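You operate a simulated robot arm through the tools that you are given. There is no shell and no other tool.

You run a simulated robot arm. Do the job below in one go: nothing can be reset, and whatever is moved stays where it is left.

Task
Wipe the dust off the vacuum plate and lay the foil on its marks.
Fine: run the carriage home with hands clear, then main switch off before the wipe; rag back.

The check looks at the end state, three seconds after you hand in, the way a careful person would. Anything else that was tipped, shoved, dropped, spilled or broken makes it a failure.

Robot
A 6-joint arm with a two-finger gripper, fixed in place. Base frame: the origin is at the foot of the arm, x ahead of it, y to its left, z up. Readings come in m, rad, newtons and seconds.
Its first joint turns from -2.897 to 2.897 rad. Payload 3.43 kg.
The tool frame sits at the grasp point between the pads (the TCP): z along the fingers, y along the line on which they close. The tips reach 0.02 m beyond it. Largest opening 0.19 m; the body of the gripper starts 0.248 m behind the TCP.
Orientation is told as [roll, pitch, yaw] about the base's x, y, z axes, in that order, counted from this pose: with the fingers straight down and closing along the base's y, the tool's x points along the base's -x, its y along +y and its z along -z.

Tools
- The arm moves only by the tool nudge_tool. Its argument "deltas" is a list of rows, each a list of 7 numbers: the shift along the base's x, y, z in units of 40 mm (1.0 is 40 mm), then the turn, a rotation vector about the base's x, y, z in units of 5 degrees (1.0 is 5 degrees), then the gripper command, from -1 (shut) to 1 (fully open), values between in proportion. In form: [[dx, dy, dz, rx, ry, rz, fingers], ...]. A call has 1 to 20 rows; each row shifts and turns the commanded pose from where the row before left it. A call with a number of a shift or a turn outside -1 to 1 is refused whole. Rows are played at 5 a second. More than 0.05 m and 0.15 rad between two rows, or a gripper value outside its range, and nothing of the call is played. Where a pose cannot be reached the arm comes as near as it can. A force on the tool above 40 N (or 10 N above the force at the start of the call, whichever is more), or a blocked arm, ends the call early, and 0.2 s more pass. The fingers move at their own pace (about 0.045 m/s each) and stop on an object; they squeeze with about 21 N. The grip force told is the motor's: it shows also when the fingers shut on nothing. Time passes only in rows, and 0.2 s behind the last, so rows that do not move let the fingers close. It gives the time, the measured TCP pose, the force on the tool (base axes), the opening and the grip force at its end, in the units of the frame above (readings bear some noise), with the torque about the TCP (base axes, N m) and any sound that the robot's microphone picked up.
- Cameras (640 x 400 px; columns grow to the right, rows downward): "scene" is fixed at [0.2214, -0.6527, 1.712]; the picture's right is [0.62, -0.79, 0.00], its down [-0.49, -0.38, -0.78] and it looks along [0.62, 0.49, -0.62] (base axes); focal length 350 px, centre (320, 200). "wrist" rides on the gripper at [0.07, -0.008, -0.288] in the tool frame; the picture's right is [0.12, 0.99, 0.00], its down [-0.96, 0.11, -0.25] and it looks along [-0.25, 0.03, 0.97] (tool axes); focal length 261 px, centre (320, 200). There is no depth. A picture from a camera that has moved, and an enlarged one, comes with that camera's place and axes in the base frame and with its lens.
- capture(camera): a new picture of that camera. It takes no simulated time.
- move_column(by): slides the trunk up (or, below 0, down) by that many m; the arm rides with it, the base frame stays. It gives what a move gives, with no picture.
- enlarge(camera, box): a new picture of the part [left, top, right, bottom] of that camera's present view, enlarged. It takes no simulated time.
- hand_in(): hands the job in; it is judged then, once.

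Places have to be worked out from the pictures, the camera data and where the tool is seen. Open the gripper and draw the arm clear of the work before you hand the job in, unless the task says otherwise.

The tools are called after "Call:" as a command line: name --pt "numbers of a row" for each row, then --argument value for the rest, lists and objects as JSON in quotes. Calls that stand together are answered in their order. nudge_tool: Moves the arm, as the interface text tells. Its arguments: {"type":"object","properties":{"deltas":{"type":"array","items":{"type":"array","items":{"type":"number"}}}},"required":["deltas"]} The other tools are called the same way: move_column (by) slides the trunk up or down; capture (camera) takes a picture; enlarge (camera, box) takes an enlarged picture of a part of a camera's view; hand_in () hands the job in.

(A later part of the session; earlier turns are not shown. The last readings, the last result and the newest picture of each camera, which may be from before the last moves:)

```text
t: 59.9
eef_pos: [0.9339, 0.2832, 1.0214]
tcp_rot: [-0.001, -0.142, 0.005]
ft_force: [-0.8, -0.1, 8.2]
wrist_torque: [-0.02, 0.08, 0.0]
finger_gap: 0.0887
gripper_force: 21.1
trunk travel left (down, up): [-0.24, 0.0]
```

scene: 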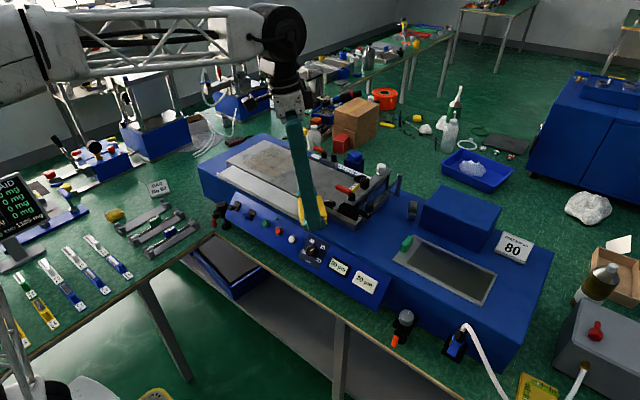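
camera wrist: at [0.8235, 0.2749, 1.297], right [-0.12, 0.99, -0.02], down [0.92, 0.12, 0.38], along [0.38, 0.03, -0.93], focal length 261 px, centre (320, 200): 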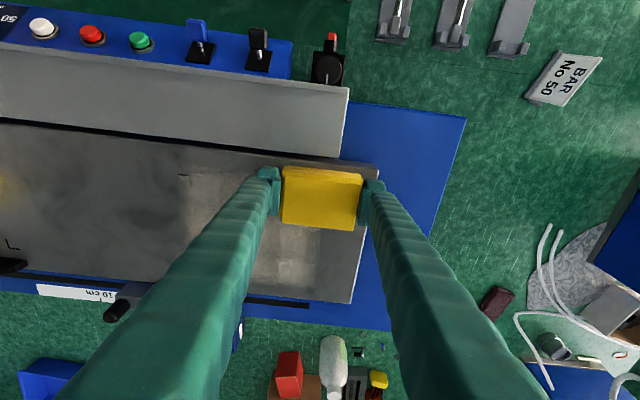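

8 N of light pressure now. I'll do the serpentine strokes at this height, stepping back in x by 3 cm each pass.

Call:
nudge_tool --pt "0 -0.44 0 0 0 0 -1" --pt "0 -0.44 0 0 0 0 -1" --pt "0 -0.44 0 0 0 0 -1" --pt "0 -0.44 0 0 0 0 -1" --pt "0 -0.44 0 0 0 0 -1" --pt "0 -0.44 0 0 0 0 -1" --pt "0 -0.44 0 0 0 0 -1" --pt "0 -0.44 0 0 0 0 -1" --pt "0 -0.44 0 0 0 0 -1" --pt "0.7 0 0 0 0 0 -1" --pt "0 0.44 0 0 0 0 -1" --pt "0 0.44 0 0 0 0 -1" --pt "0 0.44 0 0 0 0 -1" --pt "0 0.44 0 0 0 0 -1" --pt "0 0.44 0 0 0 0 -1" --pt "0 0.44 0 0 0 0 -1" --pt "0 0.44 0 0 0 0 -1" --pt "0 0.44 0 0 0 0 -1" --pt "0 0.44 0 0 0 0 -1"

Call:
capture --camera "wrist"

Call:
enlarge --camera "scene" --box '[210, 90, 370, 220]'

```text
t: 63.9
eef_pos: [0.9619, 0.282, 1.0196]
tcp_rot: [-0.003, -0.142, 0.004]
ft_force: [0.2, -0.2, -0.5]
wrist_torque: [0.08, -0.02, 0.01]
finger_gap: 0.0886
gripper_force: 21.0
trunk travel left (down, up): [-0.24, 0.0]
```

```text
taken
camera wrist: at [0.8519, 0.2754, 1.2944], right [-0.12, 0.99, -0.02], down [0.92, 0.12, 0.38], along [0.38, 0.03, -0.92], focal length 261 px, centre (320, 200)
```

wrist: 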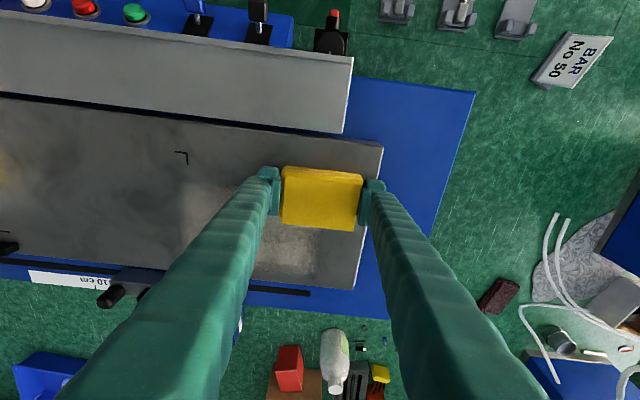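

```text
3.08 times, centred on (290, 155) of scene
camera zoom: at [0.2214, -0.6527, 1.712], right [0.62, -0.79, 0.0], down [-0.49, -0.38, -0.78], along [0.62, 0.49, -0.62], focal length 1078 px, centre (412, 338)
```

zoom: 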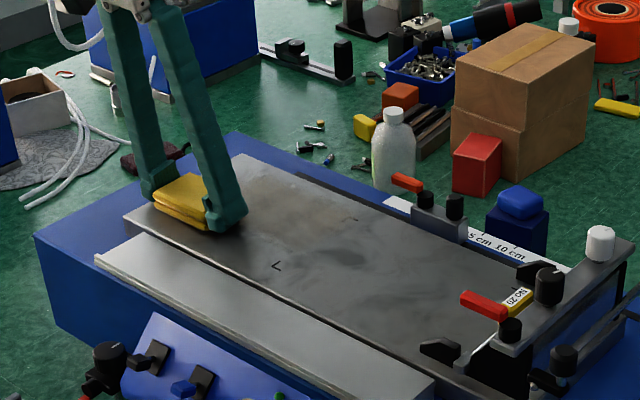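

The front of the dust has clearly gone where the rag passed. The pressure has dropped to nothing, so I'll lower slightly again before the next strokes.

Call:
nudge_tool --pt "0 0 -0.02 0 0 0 -1" --pt "0 0 0 0 0 0 -1"

```text
t: 64.5
eef_pos: [0.9627, 0.2839, 1.0194]
tcp_rot: [-0.002, -0.142, 0.004]
ft_force: [0.6, 0.7, 10.3]
wrist_torque: [-0.11, 0.21, 0.01]
finger_gap: 0.0886
gripper_force: 21.1
trunk travel left (down, up): [-0.24, 0.0]
```

10 N again. Continuing: back across at this x, then step on and forward.

Call:
nudge_tool --pt "0.4 -0.44 0 0 0 0 -1" --pt "0 -0.44 0 0 0 0 -1" --pt "0 -0.44 0 0 0 0 -1" --pt "0 -0.44 0 0 0 0 -1" --pt "0 -0.44 0 0 0 0 -1" --pt "0 -0.44 0 0 0 0 -1" --pt "0 -0.44 0 0 0 0 -1" --pt "0 -0.44 0 0 0 0 -1" --pt "0 -0.44 0 0 0 0 -1" --pt "0.7 0 -0.01 0 0 0 -1" --pt "0 0.44 0 0 0 0 -1" --pt "0 0.44 0 0 0 0 -1" --pt "0 0.44 0 0 0 0 -1" --pt "0 0.44 0 0 0 0 -1" --pt "0 0.44 0 0 0 0 -1" --pt "0 0.44 0 0 0 0 -1" --pt "0 0.44 0 0 0 0 -1" --pt "0 0.44 0 0 0 0 -1" --pt "0 0.44 0 0 0 0 -1"

Call:
enlarge --camera "scene" --box '[210, 90, 370, 220]'

Call:
capture --camera "wrist"

```text
t: 68.5
eef_pos: [1.0058, 0.2824, 1.0182]
tcp_rot: [-0.002, -0.139, 0.002]
ft_force: [-0.7, -1.6, 9.8]
wrist_torque: [-0.11, 0.07, 0.05]
finger_gap: 0.0889
gripper_force: 20.7
trunk travel left (down, up): [-0.24, 0.0]
```

```text
3.08 times, centred on (290, 155) of scene
camera zoom: at [0.2214, -0.6527, 1.712], right [0.62, -0.79, 0.0], down [-0.49, -0.38, -0.78], along [0.62, 0.49, -0.62], focal length 1078 px, centre (412, 338)
```

zoom: 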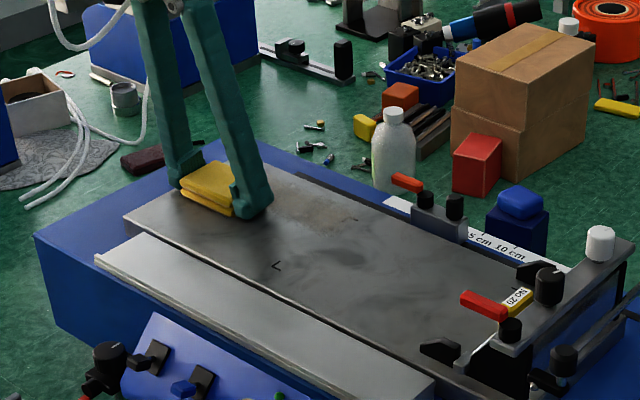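

```text
taken
camera wrist: at [0.8955, 0.2738, 1.2925], right [-0.12, 0.99, -0.02], down [0.92, 0.12, 0.38], along [0.38, 0.03, -0.93], focal length 261 px, centre (320, 200)
```

wrist: 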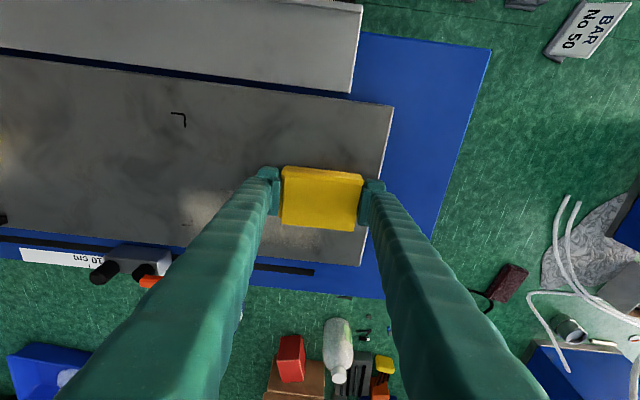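

The dust keeps coming off with about 10 N. Two more strokes further back.

Call:
nudge_tool --pt "0.5 -0.44 0 0 0 0 -1" --pt "0 -0.44 0 0 0 0 -1" --pt "0 -0.44 0 0 0 0 -1" --pt "0 -0.44 0 0 0 0 -1" --pt "0 -0.44 0 0 0 0 -1" --pt "0 -0.44 0 0 0 0 -1" --pt "0 -0.44 0 0 0 0 -1" --pt "0 -0.44 0 0 0 0 -1" --pt "0 -0.44 0 0 0 0 -1" --pt "0.7 0 -0.01 0 0 0 -1" --pt "0 0.44 0 0 0 0 -1" --pt "0 0.44 0 0 0 0 -1" --pt "0 0.44 0 0 0 0 -1" --pt "0 0.44 0 0 0 0 -1" --pt "0 0.44 0 0 0 0 -1" --pt "0 0.44 0 0 0 0 -1" --pt "0 0.44 0 0 0 0 -1" --pt "0 0.44 0 0 0 0 -1" --pt "0 0.44 0 0 0 0 -1"

Call:
enlarge --camera "scene" --box '[210, 90, 370, 220]'

Call:
capture --camera "wrist"

```text
t: 72.5
eef_pos: [1.0533, 0.2823, 1.0189]
tcp_rot: [-0.001, -0.141, 0.003]
ft_force: [-0.9, 2.8, 5.2]
wrist_torque: [-0.03, 0.13, -0.02]
finger_gap: 0.089
gripper_force: 21.5
trunk travel left (down, up): [-0.24, 0.0]
```

```text
3.08 times, centred on (290, 155) of scene
camera zoom: at [0.2214, -0.6527, 1.712], right [0.62, -0.79, 0.0], down [-0.49, -0.38, -0.78], along [0.62, 0.49, -0.62], focal length 1078 px, centre (412, 338)
```

zoom: 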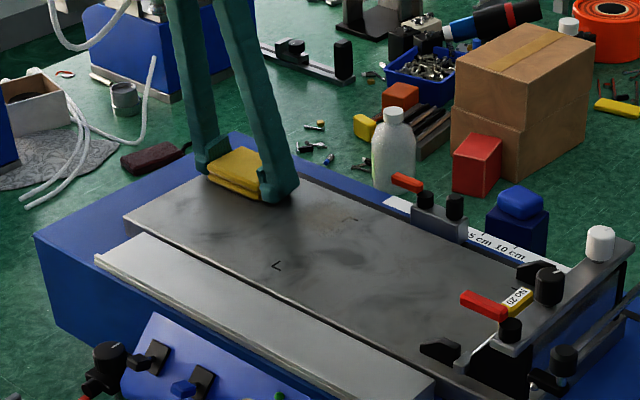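

```text
taken
camera wrist: at [0.943, 0.2743, 1.2924], right [-0.12, 0.99, -0.02], down [0.92, 0.12, 0.38], along [0.38, 0.03, -0.92], focal length 261 px, centre (320, 200)
```

wrist: 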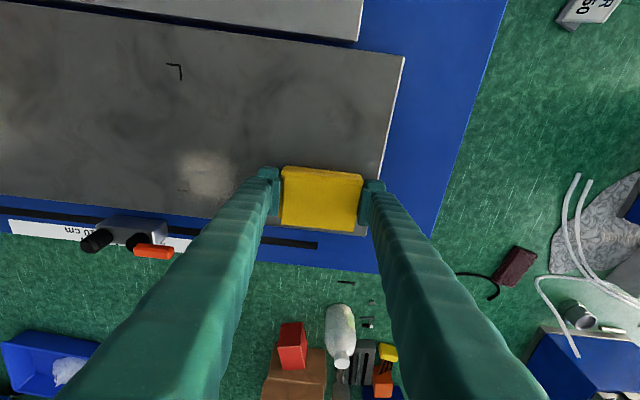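

Only a patch near the back-left mark (about x 1.02–1.08, y 0.11–0.18) is left. I'll make the last back stroke there and scrub it front-to-back.

Call:
nudge_tool --pt "0.3 -0.44 0 0 0 0 -1" --pt "0 -0.44 0 0 0 0 -1" --pt "0 -0.44 0 0 0 0 -1" --pt "0 -0.44 0 0 0 0 -1" --pt "0 -0.44 0 0 0 0 -1" --pt "0 -0.44 0 0 0 0 -1" --pt "0 -0.44 0 0 0 0 -1" --pt "0 -0.44 0 0 0 0 -1" --pt "0 -0.44 0 0 0 0 -1" --pt "0 -0.3 0 0 0 0 -1" --pt "-0.5 0 0 0 0 0 -1" --pt "-0.5 0 0 0 0 0 -1" --pt "-0.5 0 0 0 0 0 -1" --pt "0 0.5 0 0 0 0 -1" --pt "0.5 0.3 0 0 0 0 -1" --pt "0.5 0 0 0 0 0 -1" --pt "0.5 0 0 0 0 0 -1" --pt "0 0.5 0 0 0 0 -1" --pt "0 0.5 0 0 0 0 -1"

Call:
enlarge --camera "scene" --box '[210, 90, 370, 220]'

Call:
capture --camera "wrist"

```text
t: 76.5
eef_pos: [1.0645, 0.1838, 1.0179]
tcp_rot: [-0.001, -0.141, 0.002]
ft_force: [0.9, 2.5, 4.2]
wrist_torque: [0.0, 0.14, -0.03]
finger_gap: 0.0883
gripper_force: 21.3
trunk travel left (down, up): [-0.24, 0.0]
```

```text
3.08 times, centred on (290, 155) of scene
camera zoom: at [0.2214, -0.6527, 1.712], right [0.62, -0.79, 0.0], down [-0.49, -0.38, -0.78], along [0.62, 0.49, -0.62], focal length 1078 px, centre (412, 338)
```

zoom: 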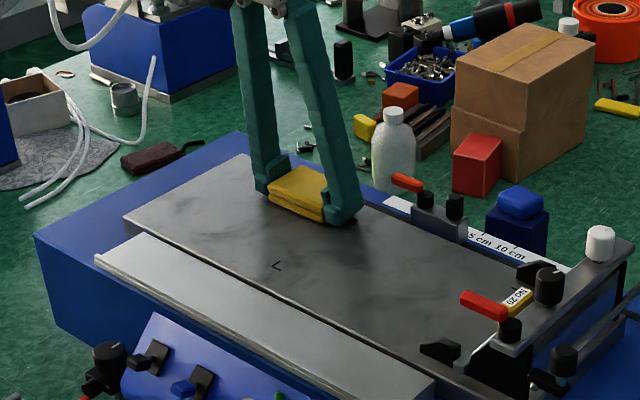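

```text
taken
camera wrist: at [0.9543, 0.1763, 1.2922], right [-0.12, 0.99, -0.02], down [0.92, 0.12, 0.38], along [0.38, 0.03, -0.92], focal length 261 px, centre (320, 200)
```

wrist: 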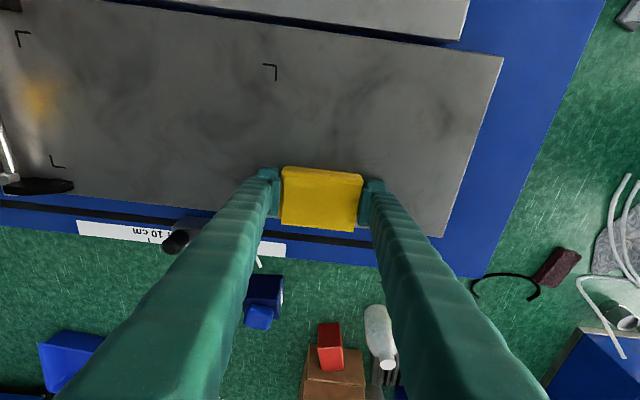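

That looks clean. I'll lift off and draw back to inspect the whole plate.

Call:
nudge_tool --pt "0 0 0.4 0 0 0 -1" --pt "0 0 0.6 0 0 0 -1" --pt "-0.8 0 0.6 0 0 0 -1" --pt "-0.8 0 0.6 0 0 0 -1" --pt "-0.8 0 0.4 0 0 0 -1" --pt "-0.8 0 0.4 0 0 0 -1" --pt "-0.8 0 0.2 0 0 0 -1" --pt "-0.8 0 0.2 0 0 0 -1" --pt "-0.8 0 0 0 0 0 -1"

Call:
capture --camera "wrist"

Call:
enlarge --camera "scene" --box '[200, 110, 400, 235]'

Call:
enlarge --camera "scene" --box '[210, 130, 310, 200]'

```text
t: 78.5
eef_pos: [0.8431, 0.1838, 1.1541]
tcp_rot: [-0.002, -0.14, 0.003]
ft_force: [1.5, 0.3, -0.4]
wrist_torque: [0.05, 0.07, -0.03]
finger_gap: 0.0892
gripper_force: 21.2
trunk travel left (down, up): [-0.24, 0.0]
```

```text
taken
camera wrist: at [0.7327, 0.1762, 1.4284], right [-0.12, 0.99, -0.02], down [0.92, 0.12, 0.38], along [0.38, 0.03, -0.93], focal length 261 px, centre (320, 200)
```

wrist: 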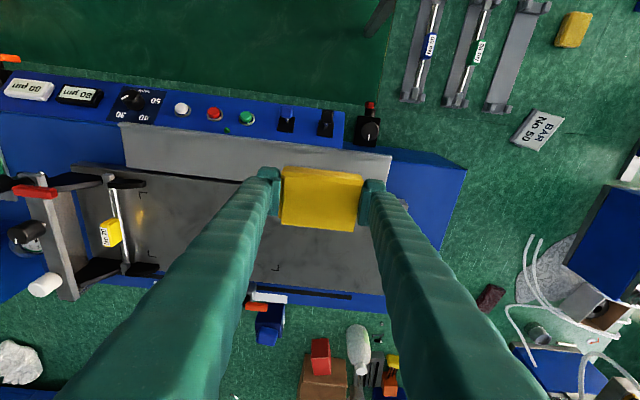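

```text
3.20 times, centred on (300, 172) of scene
camera zoom: at [0.2214, -0.6527, 1.712], right [0.62, -0.79, 0.0], down [-0.49, -0.38, -0.78], along [0.62, 0.49, -0.62], focal length 1121 px, centre (384, 288)
```

zoom: 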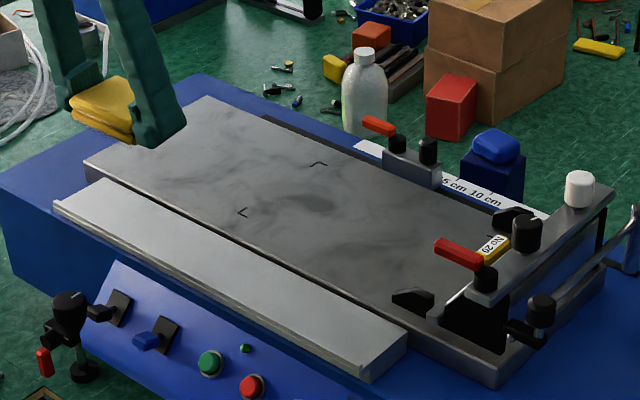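

```text
5.71 times, centred on (260, 165) of scene
camera zoom: at [0.2214, -0.6527, 1.712], right [0.62, -0.79, 0.0], down [-0.49, -0.38, -0.78], along [0.62, 0.49, -0.62], focal length 2002 px, centre (663, 400)
```

zoom: 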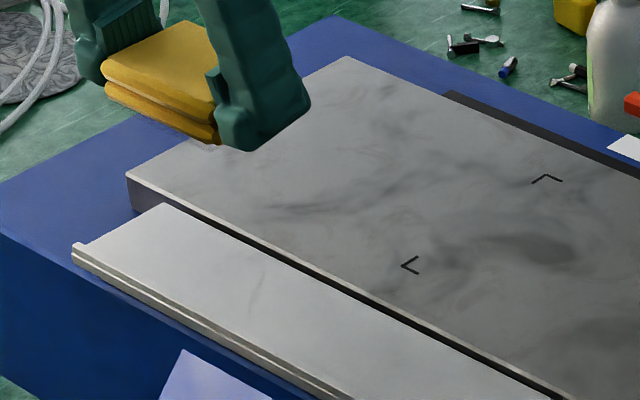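

The plate is clean; the remaining grey clouding is its surface finish. Now I'll return the rag, reversing the turn while travelling along the front at height.

Call:
nudge_tool --pt "-0.5 -0.8 0 0 0 -0.84 -1" --pt "-0.5 -0.8 0 0 0 -0.84 -1" --pt "-0.5 -0.8 0 0 0 -0.84 -1" --pt "-0.5 -0.8 0 0 0 -0.84 -1" --pt "-0.5 -0.8 0 0 0 -0.84 -1" --pt "0 -0.8 0 0 0 -0.84 -1" --pt "0 -0.8 0 0 0 -0.84 -1" --pt "0 -0.8 0 0 0 -0.84 -1" --pt "0 -0.8 0 0 0 -0.84 -1" --pt "0 -0.8 0 0 0 -0.84 -1" --pt "0 -0.8 0 0 0 -0.84 -1" --pt "0 -0.8 0 0 0 -0.84 -1" --pt "0 -0.8 0 0 0 -0.84 -1" --pt "0 -0.8 0 0 0 -0.84 -1" --pt "0 -0.8 0 0 0 -0.84 -1" --pt "0 -0.8 0 0 0 -0.84 -1" --pt "0 -0.8 0 0 0 -0.84 -1" --pt "0 -0.8 0 0 0 -0.84 -1" --pt "0 -0.8 0 0 0 -0.84 -1" --pt "0 -0.8 0 0 0 -0.83 -1"

Call:
enlarge --camera "scene" --box '[200, 110, 400, 235]'

Call:
capture --camera "scene"

```text
t: 82.7
eef_pos: [0.7428, -0.4556, 1.1548]
tcp_rot: [-0.002, -0.141, -1.462]
ft_force: [-0.1, 0.2, 0.3]
wrist_torque: [-0.08, -0.11, 0.04]
finger_gap: 0.0887
gripper_force: 21.1
trunk travel left (down, up): [-0.24, 0.0]
```

```text
3.20 times, centred on (300, 172) of scene
camera zoom: at [0.2214, -0.6527, 1.712], right [0.62, -0.79, 0.0], down [-0.49, -0.38, -0.78], along [0.62, 0.49, -0.62], focal length 1121 px, centre (384, 288)
```

zoom: 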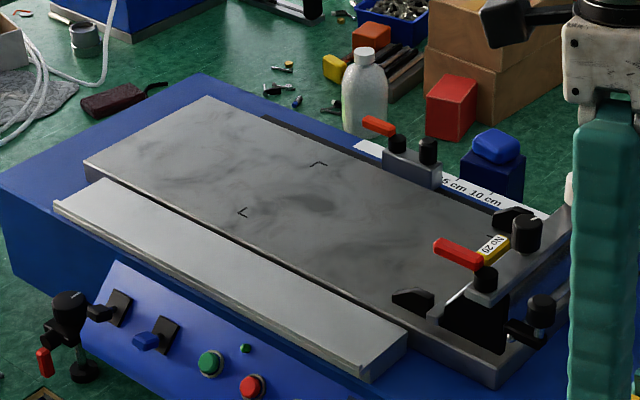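

```text
taken
```

scene: 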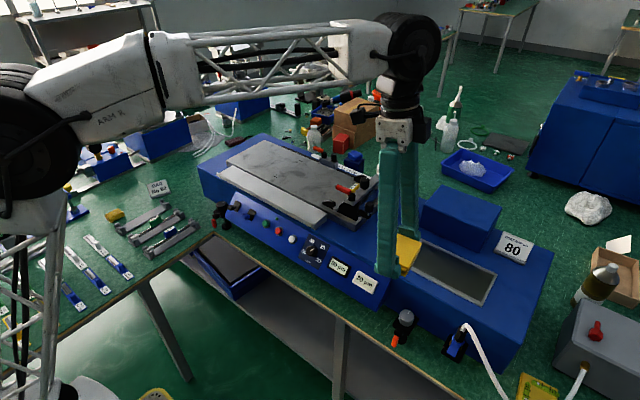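

The whole plate is clean now. Next I bring the rag over its old spot, hovering at z≈1.03.

Call:
nudge_tool --pt "0.4 -0.6 0 0 0 0 -1" --pt "0.5 -0.7 -0.2 0 0 0 -1" --pt "0.5 -0.7 -0.5 0 0 0 -1" --pt "0.5 -0.7 -0.5 0 0 0 -1" --pt "0.5 -0.7 -0.5 0 0 0 -1" --pt "0.5 -0.7 -0.5 0 0 0 -1" --pt "0.5 -0.7 -0.5 0 0 0 -1" --pt "0.5 -0.765 -0.4 0 0 0 -1" --pt "0 0 0 0 0 0 -1"

Call:
capture --camera "wrist"

Call:
enlarge --camera "scene" --box '[420, 210, 560, 340]'

```text
t: 84.7
eef_pos: [0.8982, -0.6799, 1.0275]
tcp_rot: [-0.004, -0.14, -1.463]
ft_force: [-0.2, -0.4, -1.4]
wrist_torque: [0.05, 0.09, -0.02]
finger_gap: 0.0891
gripper_force: 21.2
trunk travel left (down, up): [-0.24, 0.0]
```

```text
taken
camera wrist: at [0.8781, -0.5722, 1.3024], right [0.97, 0.22, -0.02], down [0.22, -0.9, 0.38], along [0.07, -0.37, -0.93], focal length 261 px, centre (320, 200)
```

wrist: 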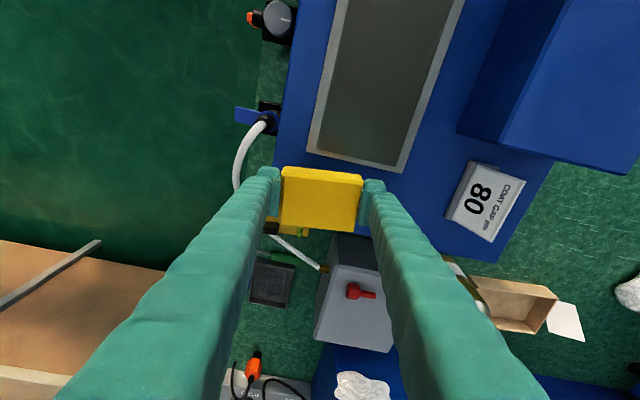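

```text
3.08 times, centred on (490, 275) of scene
camera zoom: at [0.2214, -0.6527, 1.712], right [0.62, -0.79, 0.0], down [-0.49, -0.38, -0.78], along [0.62, 0.49, -0.62], focal length 1078 px, centre (-203, -31)
```

zoom: 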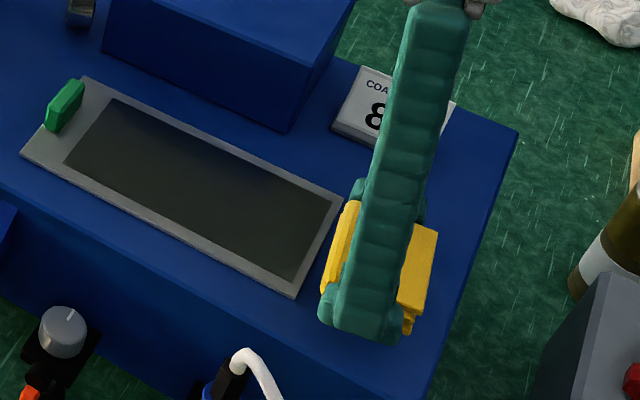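

Positioned over the old spot. Lowering to near contact, then in small steps.

Call:
nudge_tool --pt "0.02 0.02 -0.3 0 0 0 -1" --pt "0 0 -0.3 0 0 0 -1" --pt "0 0 -0.2 0 0 0 -1" --pt "0 0 -0.08 0 0 0 -1" --pt "0 0 0 0 0 0 -1"

```text
t: 85.9
eef_pos: [0.8987, -0.6787, 0.995]
tcp_rot: [-0.001, -0.139, -1.463]
ft_force: [-0.7, 0.0, -0.7]
wrist_torque: [0.0, 0.0, 0.01]
finger_gap: 0.0887
gripper_force: 21.4
trunk travel left (down, up): [-0.24, 0.0]
```

Call:
nudge_tool --pt "0 0 -0.06 0 0 0 -1" --pt "0 0 -0.05 0 0 0 -1" --pt "0 0 0 0 0 0 -1"

```text
t: 86.7
eef_pos: [0.8983, -0.6776, 0.9893]
tcp_rot: [-0.002, -0.139, -1.463]
ft_force: [-0.6, -0.3, -0.9]
wrist_torque: [-0.03, -0.02, -0.04]
finger_gap: 0.0888
gripper_force: 20.9
trunk travel left (down, up): [-0.24, 0.0]
```

Still no touch at 0.989; stepping down another millimetre or two.

Call:
nudge_tool --pt "0 0 -0.03 0 0 0 -1" --pt "0 0 -0.03 0 0 0 -1" --pt "0 0 0 0 0 0 -1"

```text
t: 87.5
eef_pos: [0.8987, -0.6777, 0.9876]
tcp_rot: [-0.001, -0.139, -1.462]
ft_force: [-0.5, -1.9, 0.7]
wrist_torque: [0.01, -0.01, -0.05]
finger_gap: 0.0887
gripper_force: 21.0
trunk travel left (down, up): [-0.24, 0.0]
```

Call:
nudge_tool --pt "0 0 -0.025 0 0 0 -1" --pt "0 0 0 0 0 0 -1"

```text
t: 88.1
eef_pos: [0.899, -0.6777, 0.988]
tcp_rot: [-0.002, -0.142, -1.464]
ft_force: [0.6, -2.8, 8.7]
wrist_torque: [0.2, 0.07, -0.03]
finger_gap: 0.0887
gripper_force: 20.4
trunk travel left (down, up): [-0.24, 0.0]
```

The rag rests on the machine top (8.7 N). I'll open gently and rise straight up.

Call:
nudge_tool --pt "0 0 0.02 0 0 0 0.05" --pt "0 0 0 0 0 0 0.26" --pt "0 0 0 0 0 0 0.26" --pt "0 0 0 0 0 0 0.26" --pt "0 0 0.3 0 0 0 0.26" --pt "0 0 0.5 0 0 0 0.26" --pt "0 0 0.4 0 0 0 0.26" --pt "0 0 0 0 0 0 0.26"

Call:
enlarge --camera "wrist" --box '[240, 120, 400, 220]'

Call:
enlarge --camera "scene" --box '[460, 270, 540, 340]'

```text
t: 89.9
eef_pos: [0.8987, -0.679, 1.0358]
tcp_rot: [-0.001, -0.139, -1.464]
ft_force: [0.6, 0.2, -0.3]
wrist_torque: [0.02, -0.02, -0.01]
finger_gap: 0.1194
gripper_force: 0.2
trunk travel left (down, up): [-0.24, 0.0]
```

```text
4.00 times, centred on (320, 170) of wrist
camera zoom: at [0.8786, -0.5696, 1.3103], right [0.97, 0.22, -0.02], down [0.21, -0.9, 0.38], along [0.07, -0.37, -0.93], focal length 1043 px, centre (320, 320)
```

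zoom: 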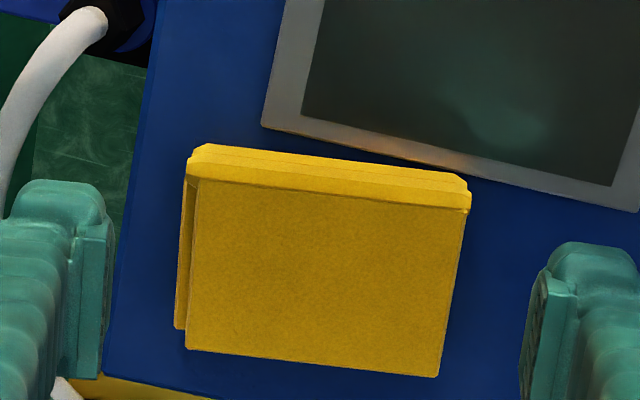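

```text
5.71 times, centred on (500, 305) of scene
camera zoom: at [0.2214, -0.6527, 1.712], right [0.62, -0.79, 0.0], down [-0.49, -0.38, -0.78], along [0.62, 0.49, -0.62], focal length 2002 px, centre (-709, -400)
```

zoom: 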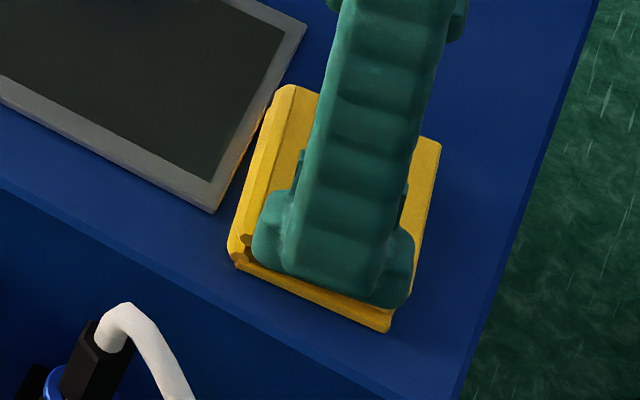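

The rag lies back on its old spot. I'll retreat, turn the tool back to yaw 0, and remove the lean for the foil.

Call:
nudge_tool --pt "-0.4 0.3 0.5 0 0 0 0.26" --pt "-0.5 0.5 0.4 0 0 0 0.26" --pt "-0.5 0.5 0.4 0 0 0.84 0.26" --pt "-0.5 0.5 0.4 0 0 0.84 -0.2" --pt "-0.5 0.5 0.4 0 0 0.84 -0.2" --pt "-0.5 0.5 0.4 0 0 0.84 -0.2" --pt "-0.5 0.5 0.3 0 0 0.84 -0.2" --pt "0 0.5 0.2 0 0 0.84 -0.2" --pt "0 0.5 0 0 0 0.84 -0.2" --pt "0 0 0 0 0 0.84 -0.2" --pt "0 0 0 0 0 0.84 -0.2" --pt "0 0 0 0 0 0.84 -0.2" --pt "0 0 0 0 0 0.84 -0.2" --pt "0 0 0 0 0 0.84 -0.2" --pt "0 0 0 0 0 0.84 -0.2" --pt "0 0 0 0 0 0.84 -0.2" --pt "0 0 0 0 0 0.84 -0.2" --pt "0 0 0 0 0 0.84 -0.2" --pt "0 0 0 0 0 0.84 -0.2" --pt "0 0 0 0 0 0.84 -0.2"

Call:
nudge_tool --pt "0 0 0 0 0 0.84 -0.2" --pt "0 0 0 0 0 0.84 -0.2" --pt "0 0 0 0 0.8 0 -0.2" --pt "0 0 0 0 0.8 0 -0.2" --pt "0 0 0 0 0 0 -0.2"

Call:
capture --camera "wrist"

Call:
capture --camera "scene"

```text
t: 94.1
eef_pos: [0.7634, -0.5064, 1.1567]
tcp_rot: [-0.002, -0.142, -0.143]
ft_force: [-0.9, -0.3, -0.6]
wrist_torque: [-0.02, 0.01, 0.03]
finger_gap: 0.076
gripper_force: 0.1
trunk travel left (down, up): [-0.24, 0.0]
```

```text
t: 95.3
eef_pos: [0.7633, -0.5066, 1.1568]
tcp_rot: [-0.001, -0.001, 0.004]
ft_force: [0.3, 0.4, -0.8]
wrist_torque: [0.01, 0.04, 0.04]
finger_gap: 0.0759
gripper_force: 0.1
trunk travel left (down, up): [-0.24, 0.0]
```

```text
taken
camera wrist: at [0.692, -0.5147, 1.4426], right [-0.12, 0.99, 0.0], down [0.96, 0.12, 0.25], along [0.25, 0.03, -0.97], focal length 261 px, centre (320, 200)
```

wrist: 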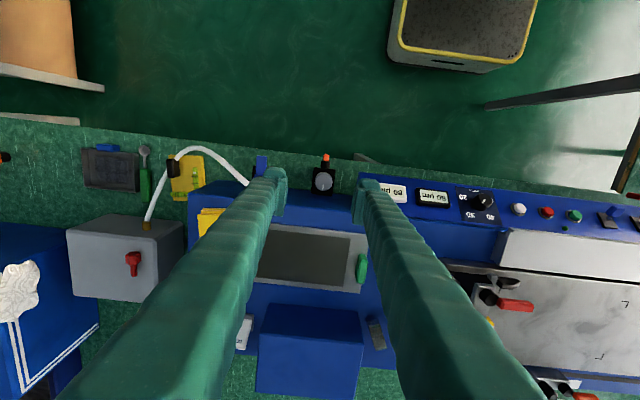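

```text
taken
```

scene: 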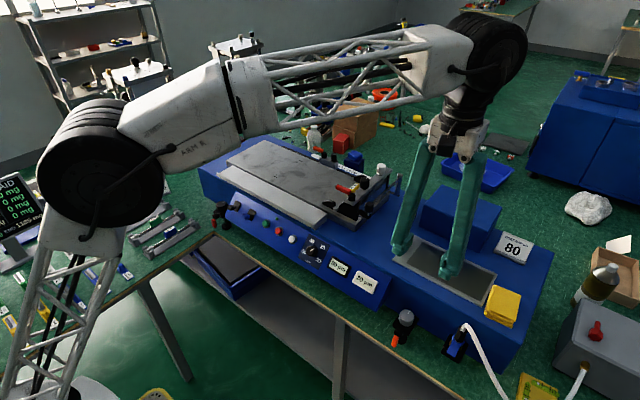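

Tool is upright at yaw 0 and the scene is undisturbed. I'll move towards the green tab and hover above it to locate it exactly.

Call:
nudge_tool --pt "0.5 0.5 0 0 0 0 -0.2" --pt "0.5 0.5 0 0 0 0 -0.2" --pt "0.5 0.5 0 0 0 0 -0.2" --pt "0.5 0.5 -0.4 0 0 0 -0.2" --pt "0.6 0.5 -0.5 0 0 0 -0.2" --pt "0.6 0 -0.5 0 0 0 -0.2" --pt "0.6 0 -0.5 0 0 0 -0.2" --pt "0 0 0 0 0 0 -0.2"

Call:
capture --camera "wrist"

Call:
enlarge --camera "wrist" --box '[240, 140, 400, 260]'

Call:
enlarge --camera "scene" --box '[360, 170, 500, 300]'

```text
t: 97.1
eef_pos: [0.9145, -0.4067, 1.0789]
tcp_rot: [0.0, 0.002, 0.005]
ft_force: [0.1, -0.1, -0.1]
wrist_torque: [0.04, 0.04, -0.02]
finger_gap: 0.0759
gripper_force: 0.1
trunk travel left (down, up): [-0.24, 0.0]
```

```text
taken
camera wrist: at [0.8431, -0.4142, 1.3651], right [-0.12, 0.99, 0.0], down [0.96, 0.12, 0.25], along [0.25, 0.03, -0.97], focal length 261 px, centre (320, 200)
```

wrist: 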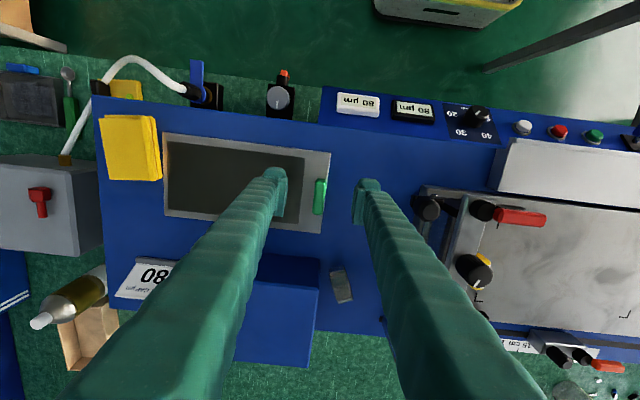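

```text
3.33 times, centred on (320, 200) of wrist
camera zoom: at [0.8431, -0.4142, 1.3651], right [-0.12, 0.99, 0.0], down [0.96, 0.12, 0.25], along [0.25, 0.03, -0.97], focal length 869 px, centre (320, 200)
```

zoom: 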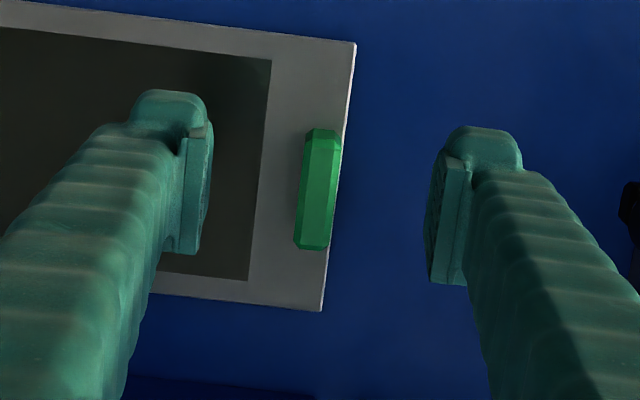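

```text
3.08 times, centred on (430, 235) of scene
camera zoom: at [0.2214, -0.6527, 1.712], right [0.62, -0.79, 0.0], down [-0.49, -0.38, -0.78], along [0.62, 0.49, -0.62], focal length 1078 px, centre (-18, 92)
```

zoom: 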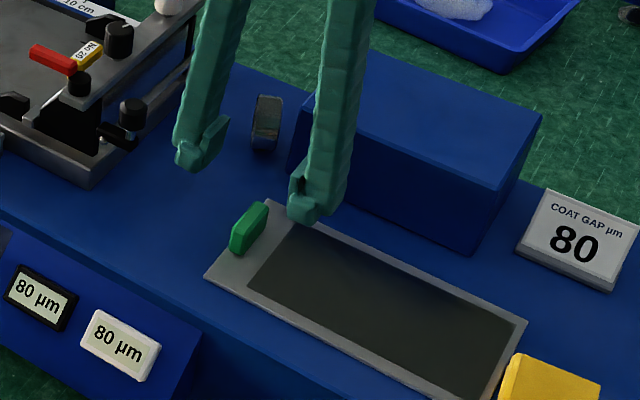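

The tab's top centre is at about (0.933, −0.404), 52 mm long in x and ~14 mm thick in y; the foil edge is at y≈−0.396, z≈0.97, x 0.871–0.999. I'll centre above it with a smaller opening and go down partway.

Call:
nudge_tool --pt "0.25 0.03 0 0 0 0 -0.45" --pt "0.24 0.03 -0.4 0 0 0 -0.45" --pt "0 0 -0.5 0 0 0 -0.45" --pt "0 0 -0.5 0 0 0 -0.45" --pt "0 0 0 0 0 0 -0.45"

Call:
enlarge --camera "wrist" --box '[240, 120, 400, 220]'

Call:
enlarge --camera "scene" --box '[370, 200, 460, 280]'

```text
t: 98.3
eef_pos: [0.9335, -0.4032, 1.0229]
tcp_rot: [-0.003, 0.001, 0.004]
ft_force: [-0.3, -0.3, -0.8]
wrist_torque: [0.0, 0.0, 0.0]
finger_gap: 0.0519
gripper_force: 0.0
trunk travel left (down, up): [-0.24, 0.0]
```

```text
4.00 times, centred on (320, 170) of wrist
camera zoom: at [0.8623, -0.4112, 1.3093], right [-0.12, 0.99, 0.0], down [0.96, 0.12, 0.25], along [0.25, 0.03, -0.97], focal length 1043 px, centre (320, 320)
```

zoom: 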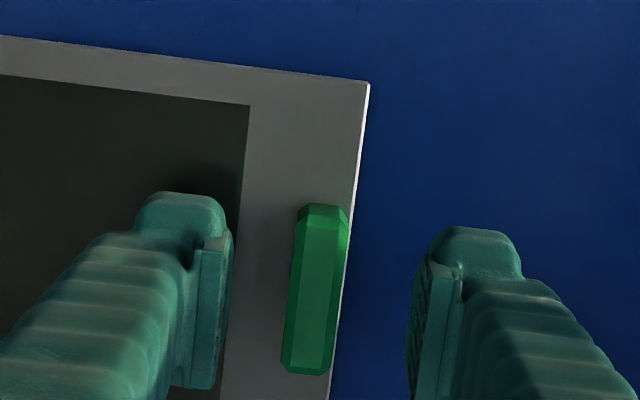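

```text
5.00 times, centred on (415, 240) of scene
camera zoom: at [0.2214, -0.6527, 1.712], right [0.62, -0.79, 0.0], down [-0.49, -0.38, -0.78], along [0.62, 0.49, -0.62], focal length 1752 px, centre (-155, 0)
```

zoom: 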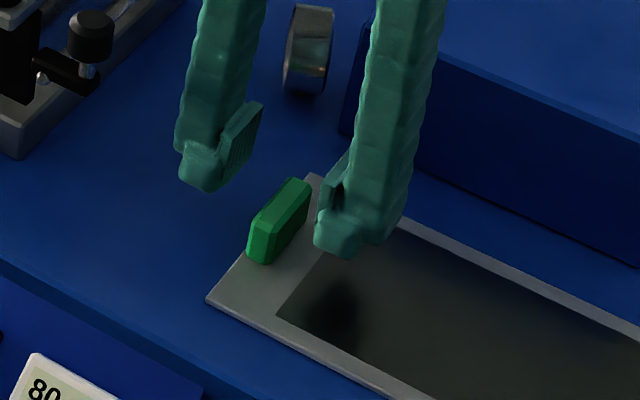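

Well centred on the tab. Lowering so the tips stop just above the foil, then closing.

Call:
nudge_tool --pt "0 -0.01 -0.4 0 0 0 -0.45" --pt "0 0 -0.25 0 0 0 -0.45" --pt "0 0 0 0 0 0 -0.45"

Call:
enlarge --camera "scene" --box '[370, 200, 460, 280]'

```text
t: 99.1
eef_pos: [0.9332, -0.4052, 0.9962]
tcp_rot: [-0.001, -0.001, 0.004]
ft_force: [-0.6, 0.2, 0.1]
wrist_torque: [0.0, -0.01, 0.02]
finger_gap: 0.0522
gripper_force: 0.0
trunk travel left (down, up): [-0.24, 0.0]
```

```text
5.00 times, centred on (415, 240) of scene
camera zoom: at [0.2214, -0.6527, 1.712], right [0.62, -0.79, 0.0], down [-0.49, -0.38, -0.78], along [0.62, 0.49, -0.62], focal length 1752 px, centre (-155, 0)
```

zoom: 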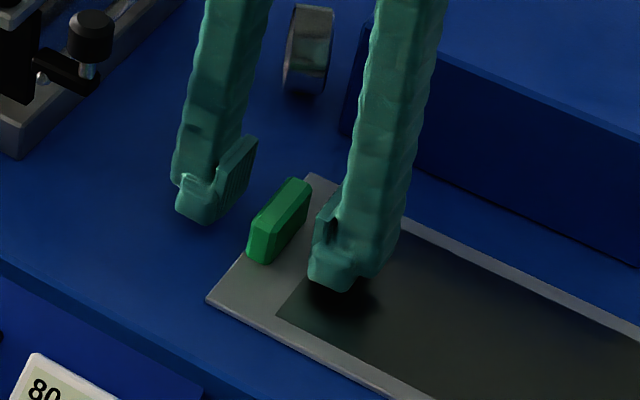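

Call:
nudge_tool --pt "0 0.01 -0.08 0 0 0 -0.45" --pt "0 0 0 0 0 0 -0.45"

```text
t: 99.7
eef_pos: [0.9321, -0.4022, 0.9943]
tcp_rot: [-0.001, -0.001, 0.004]
ft_force: [-0.5, -0.3, -0.1]
wrist_torque: [-0.03, 0.0, 0.01]
finger_gap: 0.0522
gripper_force: 0.1
trunk travel left (down, up): [-0.24, 0.0]
```

No contact yet, tips about 3 mm above the foil. Closing on the tab.

Call:
nudge_tool --pt "0 0 0 0 0 0 -0.7" --pt "0 0 0 0 0 0 -0.8" --pt "0 0 0 0 0 0 -1" --pt "0 0 0 0 0 0 -1" --pt "0 0 0 0 0 0 -1"

Call:
enlarge --camera "scene" --box '[370, 190, 530, 320]'

Call:
enlarge --camera "wrist" --box '[200, 120, 400, 245]'

```text
t: 100.9
eef_pos: [0.9323, -0.4031, 0.9939]
tcp_rot: [-0.002, 0.0, 0.003]
ft_force: [-0.5, -0.3, -0.4]
wrist_torque: [0.01, 0.04, -0.1]
finger_gap: 0.015
gripper_force: 20.9
trunk travel left (down, up): [-0.24, 0.0]
```

```text
3.08 times, centred on (450, 255) of scene
camera zoom: at [0.2214, -0.6527, 1.712], right [0.62, -0.79, 0.0], down [-0.49, -0.38, -0.78], along [0.62, 0.49, -0.62], focal length 1078 px, centre (-80, 31)
```

zoom: 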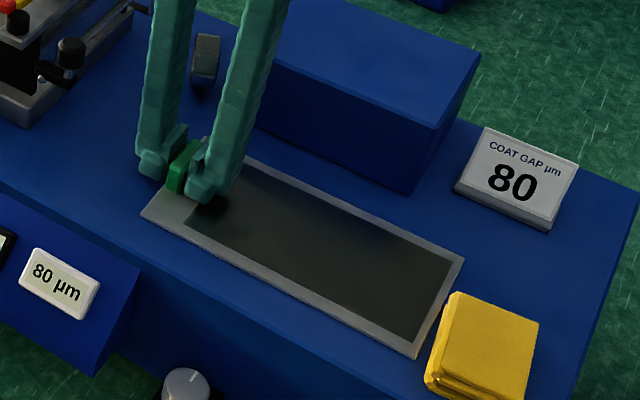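

```text
3.20 times, centred on (300, 182) of wrist
camera zoom: at [0.8622, -0.4112, 1.2806], right [-0.12, 0.99, 0.0], down [0.96, 0.12, 0.25], along [0.25, 0.03, -0.97], focal length 834 px, centre (384, 256)
```

zoom: 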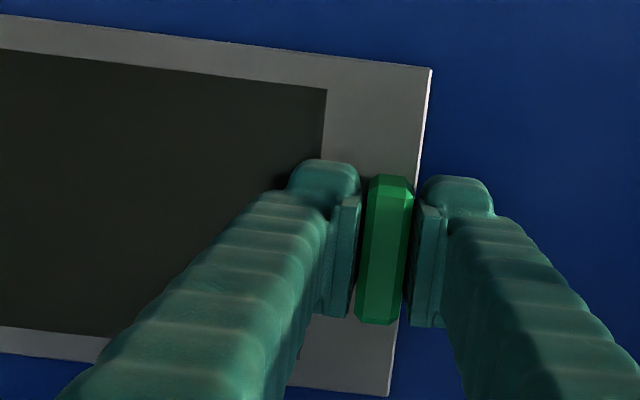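

The tab is held (gap 0.015, 21 N). I'll lift 2 cm slowly and see how the foil hangs.

Call:
nudge_tool --pt "0 0 0.15 0 0 0 -1" --pt "0 0 0.2 0 0 0 -1" --pt "0 0 0.2 0 0 0 -1" --pt "0 0 0 0 0 0 -1"

Call:
enlarge --camera "scene" --box '[370, 190, 530, 320]'

Call:
enlarge --camera "wrist" --box '[100, 80, 400, 280]'

```text
t: 101.9
eef_pos: [0.9342, -0.4045, 1.0162]
tcp_rot: [-0.002, 0.0, 0.005]
ft_force: [-0.2, -0.4, -1.3]
wrist_torque: [0.09, 0.07, 0.02]
finger_gap: 0.0154
gripper_force: 21.0
trunk travel left (down, up): [-0.24, 0.0]
```

```text
3.08 times, centred on (450, 255) of scene
camera zoom: at [0.2214, -0.6527, 1.712], right [0.62, -0.79, 0.0], down [-0.49, -0.38, -0.78], along [0.62, 0.49, -0.62], focal length 1078 px, centre (-80, 31)
```

zoom: 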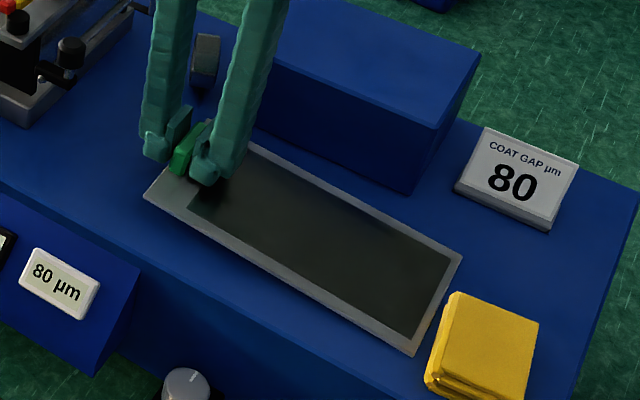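

```text
2.00 times, centred on (250, 180) of wrist
camera zoom: at [0.8631, -0.4115, 1.303], right [-0.12, 0.99, 0.0], down [0.96, 0.12, 0.25], along [0.25, 0.03, -0.97], focal length 521 px, centre (460, 240)
```

zoom: 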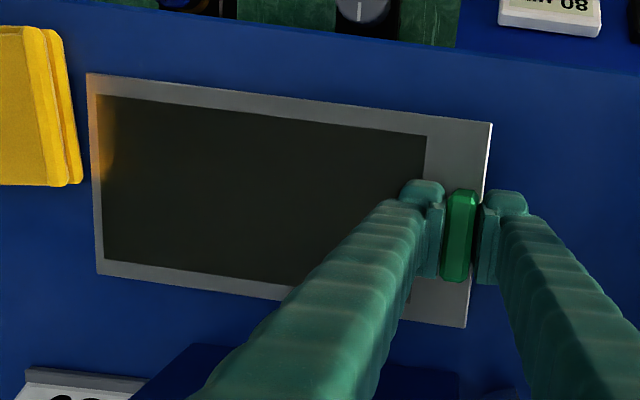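

The tab end rose 2 cm while the far end is still close to the machine top. I'll lift further and see whether the foil bends or swings.

Call:
nudge_tool --pt "0 0 0.4 0 0 0 -1" --pt "0 0 0.4 0 0 0 -1" --pt "0 0 0.2 0 0 0 -1" --pt "0 0 0 0 0 0 -1"

Call:
enlarge --camera "scene" --box '[370, 190, 530, 320]'

Call:
enlarge --camera "wrist" --box '[100, 80, 400, 280]'

```text
t: 102.9
eef_pos: [0.9345, -0.4043, 1.0547]
tcp_rot: [-0.002, 0.001, 0.003]
ft_force: [0.1, -1.4, -2.0]
wrist_torque: [0.21, -0.01, 0.0]
finger_gap: 0.0155
gripper_force: 20.5
trunk travel left (down, up): [-0.24, 0.0]
```

```text
3.08 times, centred on (450, 255) of scene
camera zoom: at [0.2214, -0.6527, 1.712], right [0.62, -0.79, 0.0], down [-0.49, -0.38, -0.78], along [0.62, 0.49, -0.62], focal length 1078 px, centre (-80, 31)
```

zoom: 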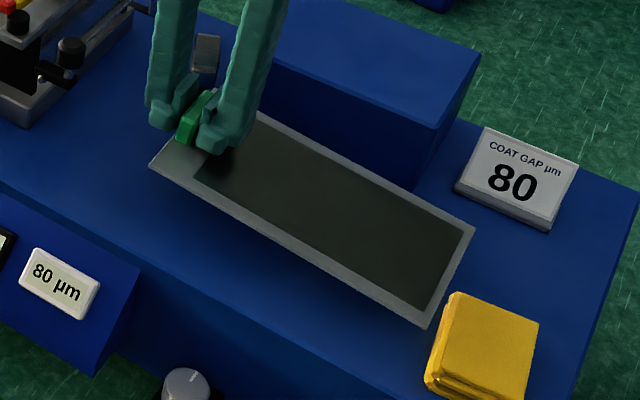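

```text
2.00 times, centred on (250, 180) of wrist
camera zoom: at [0.8625, -0.412, 1.3429], right [-0.12, 0.99, 0.0], down [0.96, 0.12, 0.25], along [0.25, 0.03, -0.97], focal length 521 px, centre (460, 240)
```

zoom: 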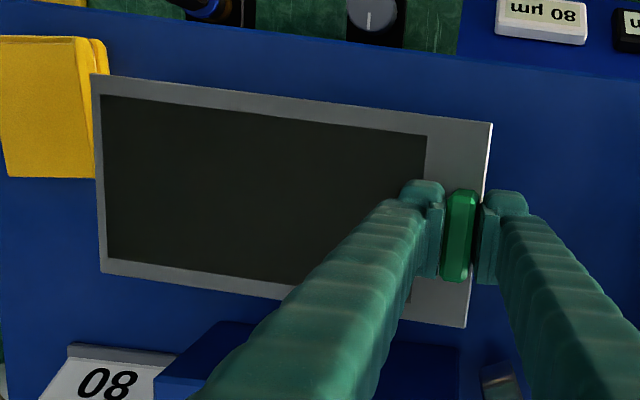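

The foil is fully in the air, a flat sheet drooping about 5° at its far end (weight ~2 N). I'll carry it back and up slowly, then along the front of the machine clear of the carriage.

Call:
nudge_tool --pt "-0.2 0 0.3 0 0 0 -1" --pt "-0.4 0 0.3 0 0 0 -1" --pt "-0.5 0 0.3 0 0 0 -1" --pt "-0.5 0 0.3 0 0 0 -1" --pt "-0.5 0 0.3 0 0 0 -1" --pt "-0.5 0 0.2 0 0 0 -1" --pt "-0.5 0.2 0 0 0 0 -1" --pt "-0.5 0.3 0 0 0 0 -1" --pt "-0.5 0.4 0 0 0 0 -1" --pt "-0.5 0.5 0 0 0 0 -1" --pt "-0.3 0.5 0 0 0 0 -1" --pt "0 0.5 0 0 0 0 -1" --pt "0 0.3 0 0 0 0 -1" --pt "0 0 0 0 0 0 -1"

Call:
capture --camera "scene"

Call:
capture --camera "wrist"

```text
t: 105.9
eef_pos: [0.7379, -0.2943, 1.124]
tcp_rot: [0.0, 0.0, 0.003]
ft_force: [0.2, 0.3, -1.9]
wrist_torque: [0.21, 0.01, 0.04]
finger_gap: 0.0155
gripper_force: 21.0
trunk travel left (down, up): [-0.24, 0.0]
```

```text
taken
```

scene: 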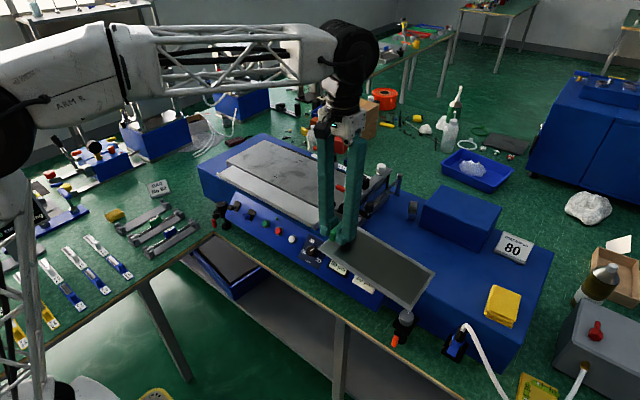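

```text
taken
camera wrist: at [0.6679, -0.303, 1.4111], right [-0.12, 0.99, 0.0], down [0.96, 0.12, 0.25], along [0.25, 0.03, -0.97], focal length 261 px, centre (320, 200)
```

wrist: 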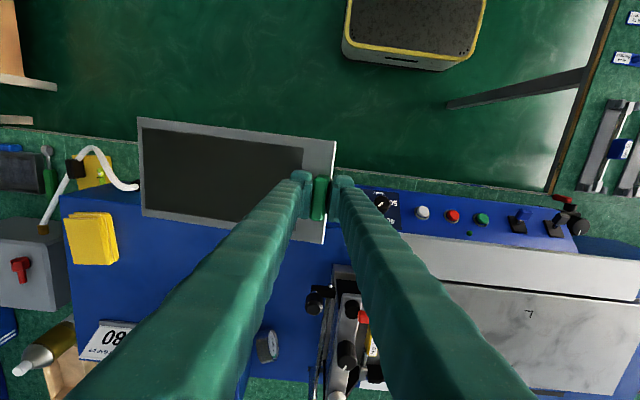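

The foil holds steadily. Continuing along the front to y≈0.2, left of the carriage.

Call:
nudge_tool --pt "0 0.3 0 0 0 0 -1" --pt "0 0.6 0 0 0 0 -1" --pt "0 0.7 0 0 0 0 -1" --pt "0 0.75 0 0 0 0 -1" --pt "0 0.75 0 0 0 0 -1" --pt "0 0.75 0 0 0 0 -1" --pt "0 0.75 0 0 0 0 -1" --pt "0 0.75 0 0 0 0 -1" --pt "0 0.75 0 0 0 0 -1" --pt "0 0.75 0 0 0 0 -1" --pt "0 0.75 0 0 0 0 -1" --pt "0 0.75 0 0 0 0 -1" --pt "0 0.75 0 0 0 0 -1" --pt "0 0.75 0 0 0 0 -1" --pt "0 0.75 0 0 0 0 -1" --pt "0 0.75 0 0 0 0 -1" --pt "0 0.6 0 0 0 0 -1" --pt "0 0.3 0 0 0 0 -1" --pt "0 0 0 0 0 0 -1"

Call:
capture --camera "scene"

Call:
capture --camera "wrist"

```text
t: 109.9
eef_pos: [0.7394, 0.1948, 1.1243]
tcp_rot: [-0.003, 0.001, 0.004]
ft_force: [0.0, 0.0, -2.0]
wrist_torque: [0.23, 0.03, 0.01]
finger_gap: 0.0158
gripper_force: 20.7
trunk travel left (down, up): [-0.24, 0.0]
```

```text
taken
```

scene: 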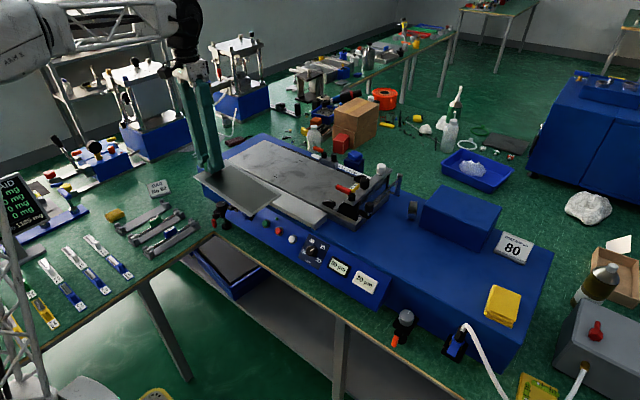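

```text
taken
camera wrist: at [0.6684, 0.187, 1.4112], right [-0.12, 0.99, 0.0], down [0.96, 0.12, 0.25], along [0.25, 0.03, -0.97], focal length 261 px, centre (320, 200)
```

wrist: 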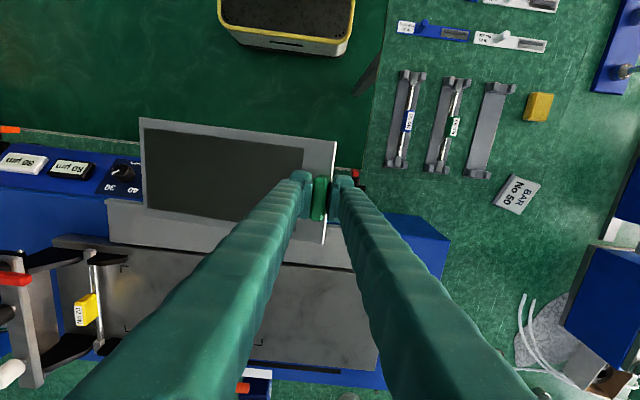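

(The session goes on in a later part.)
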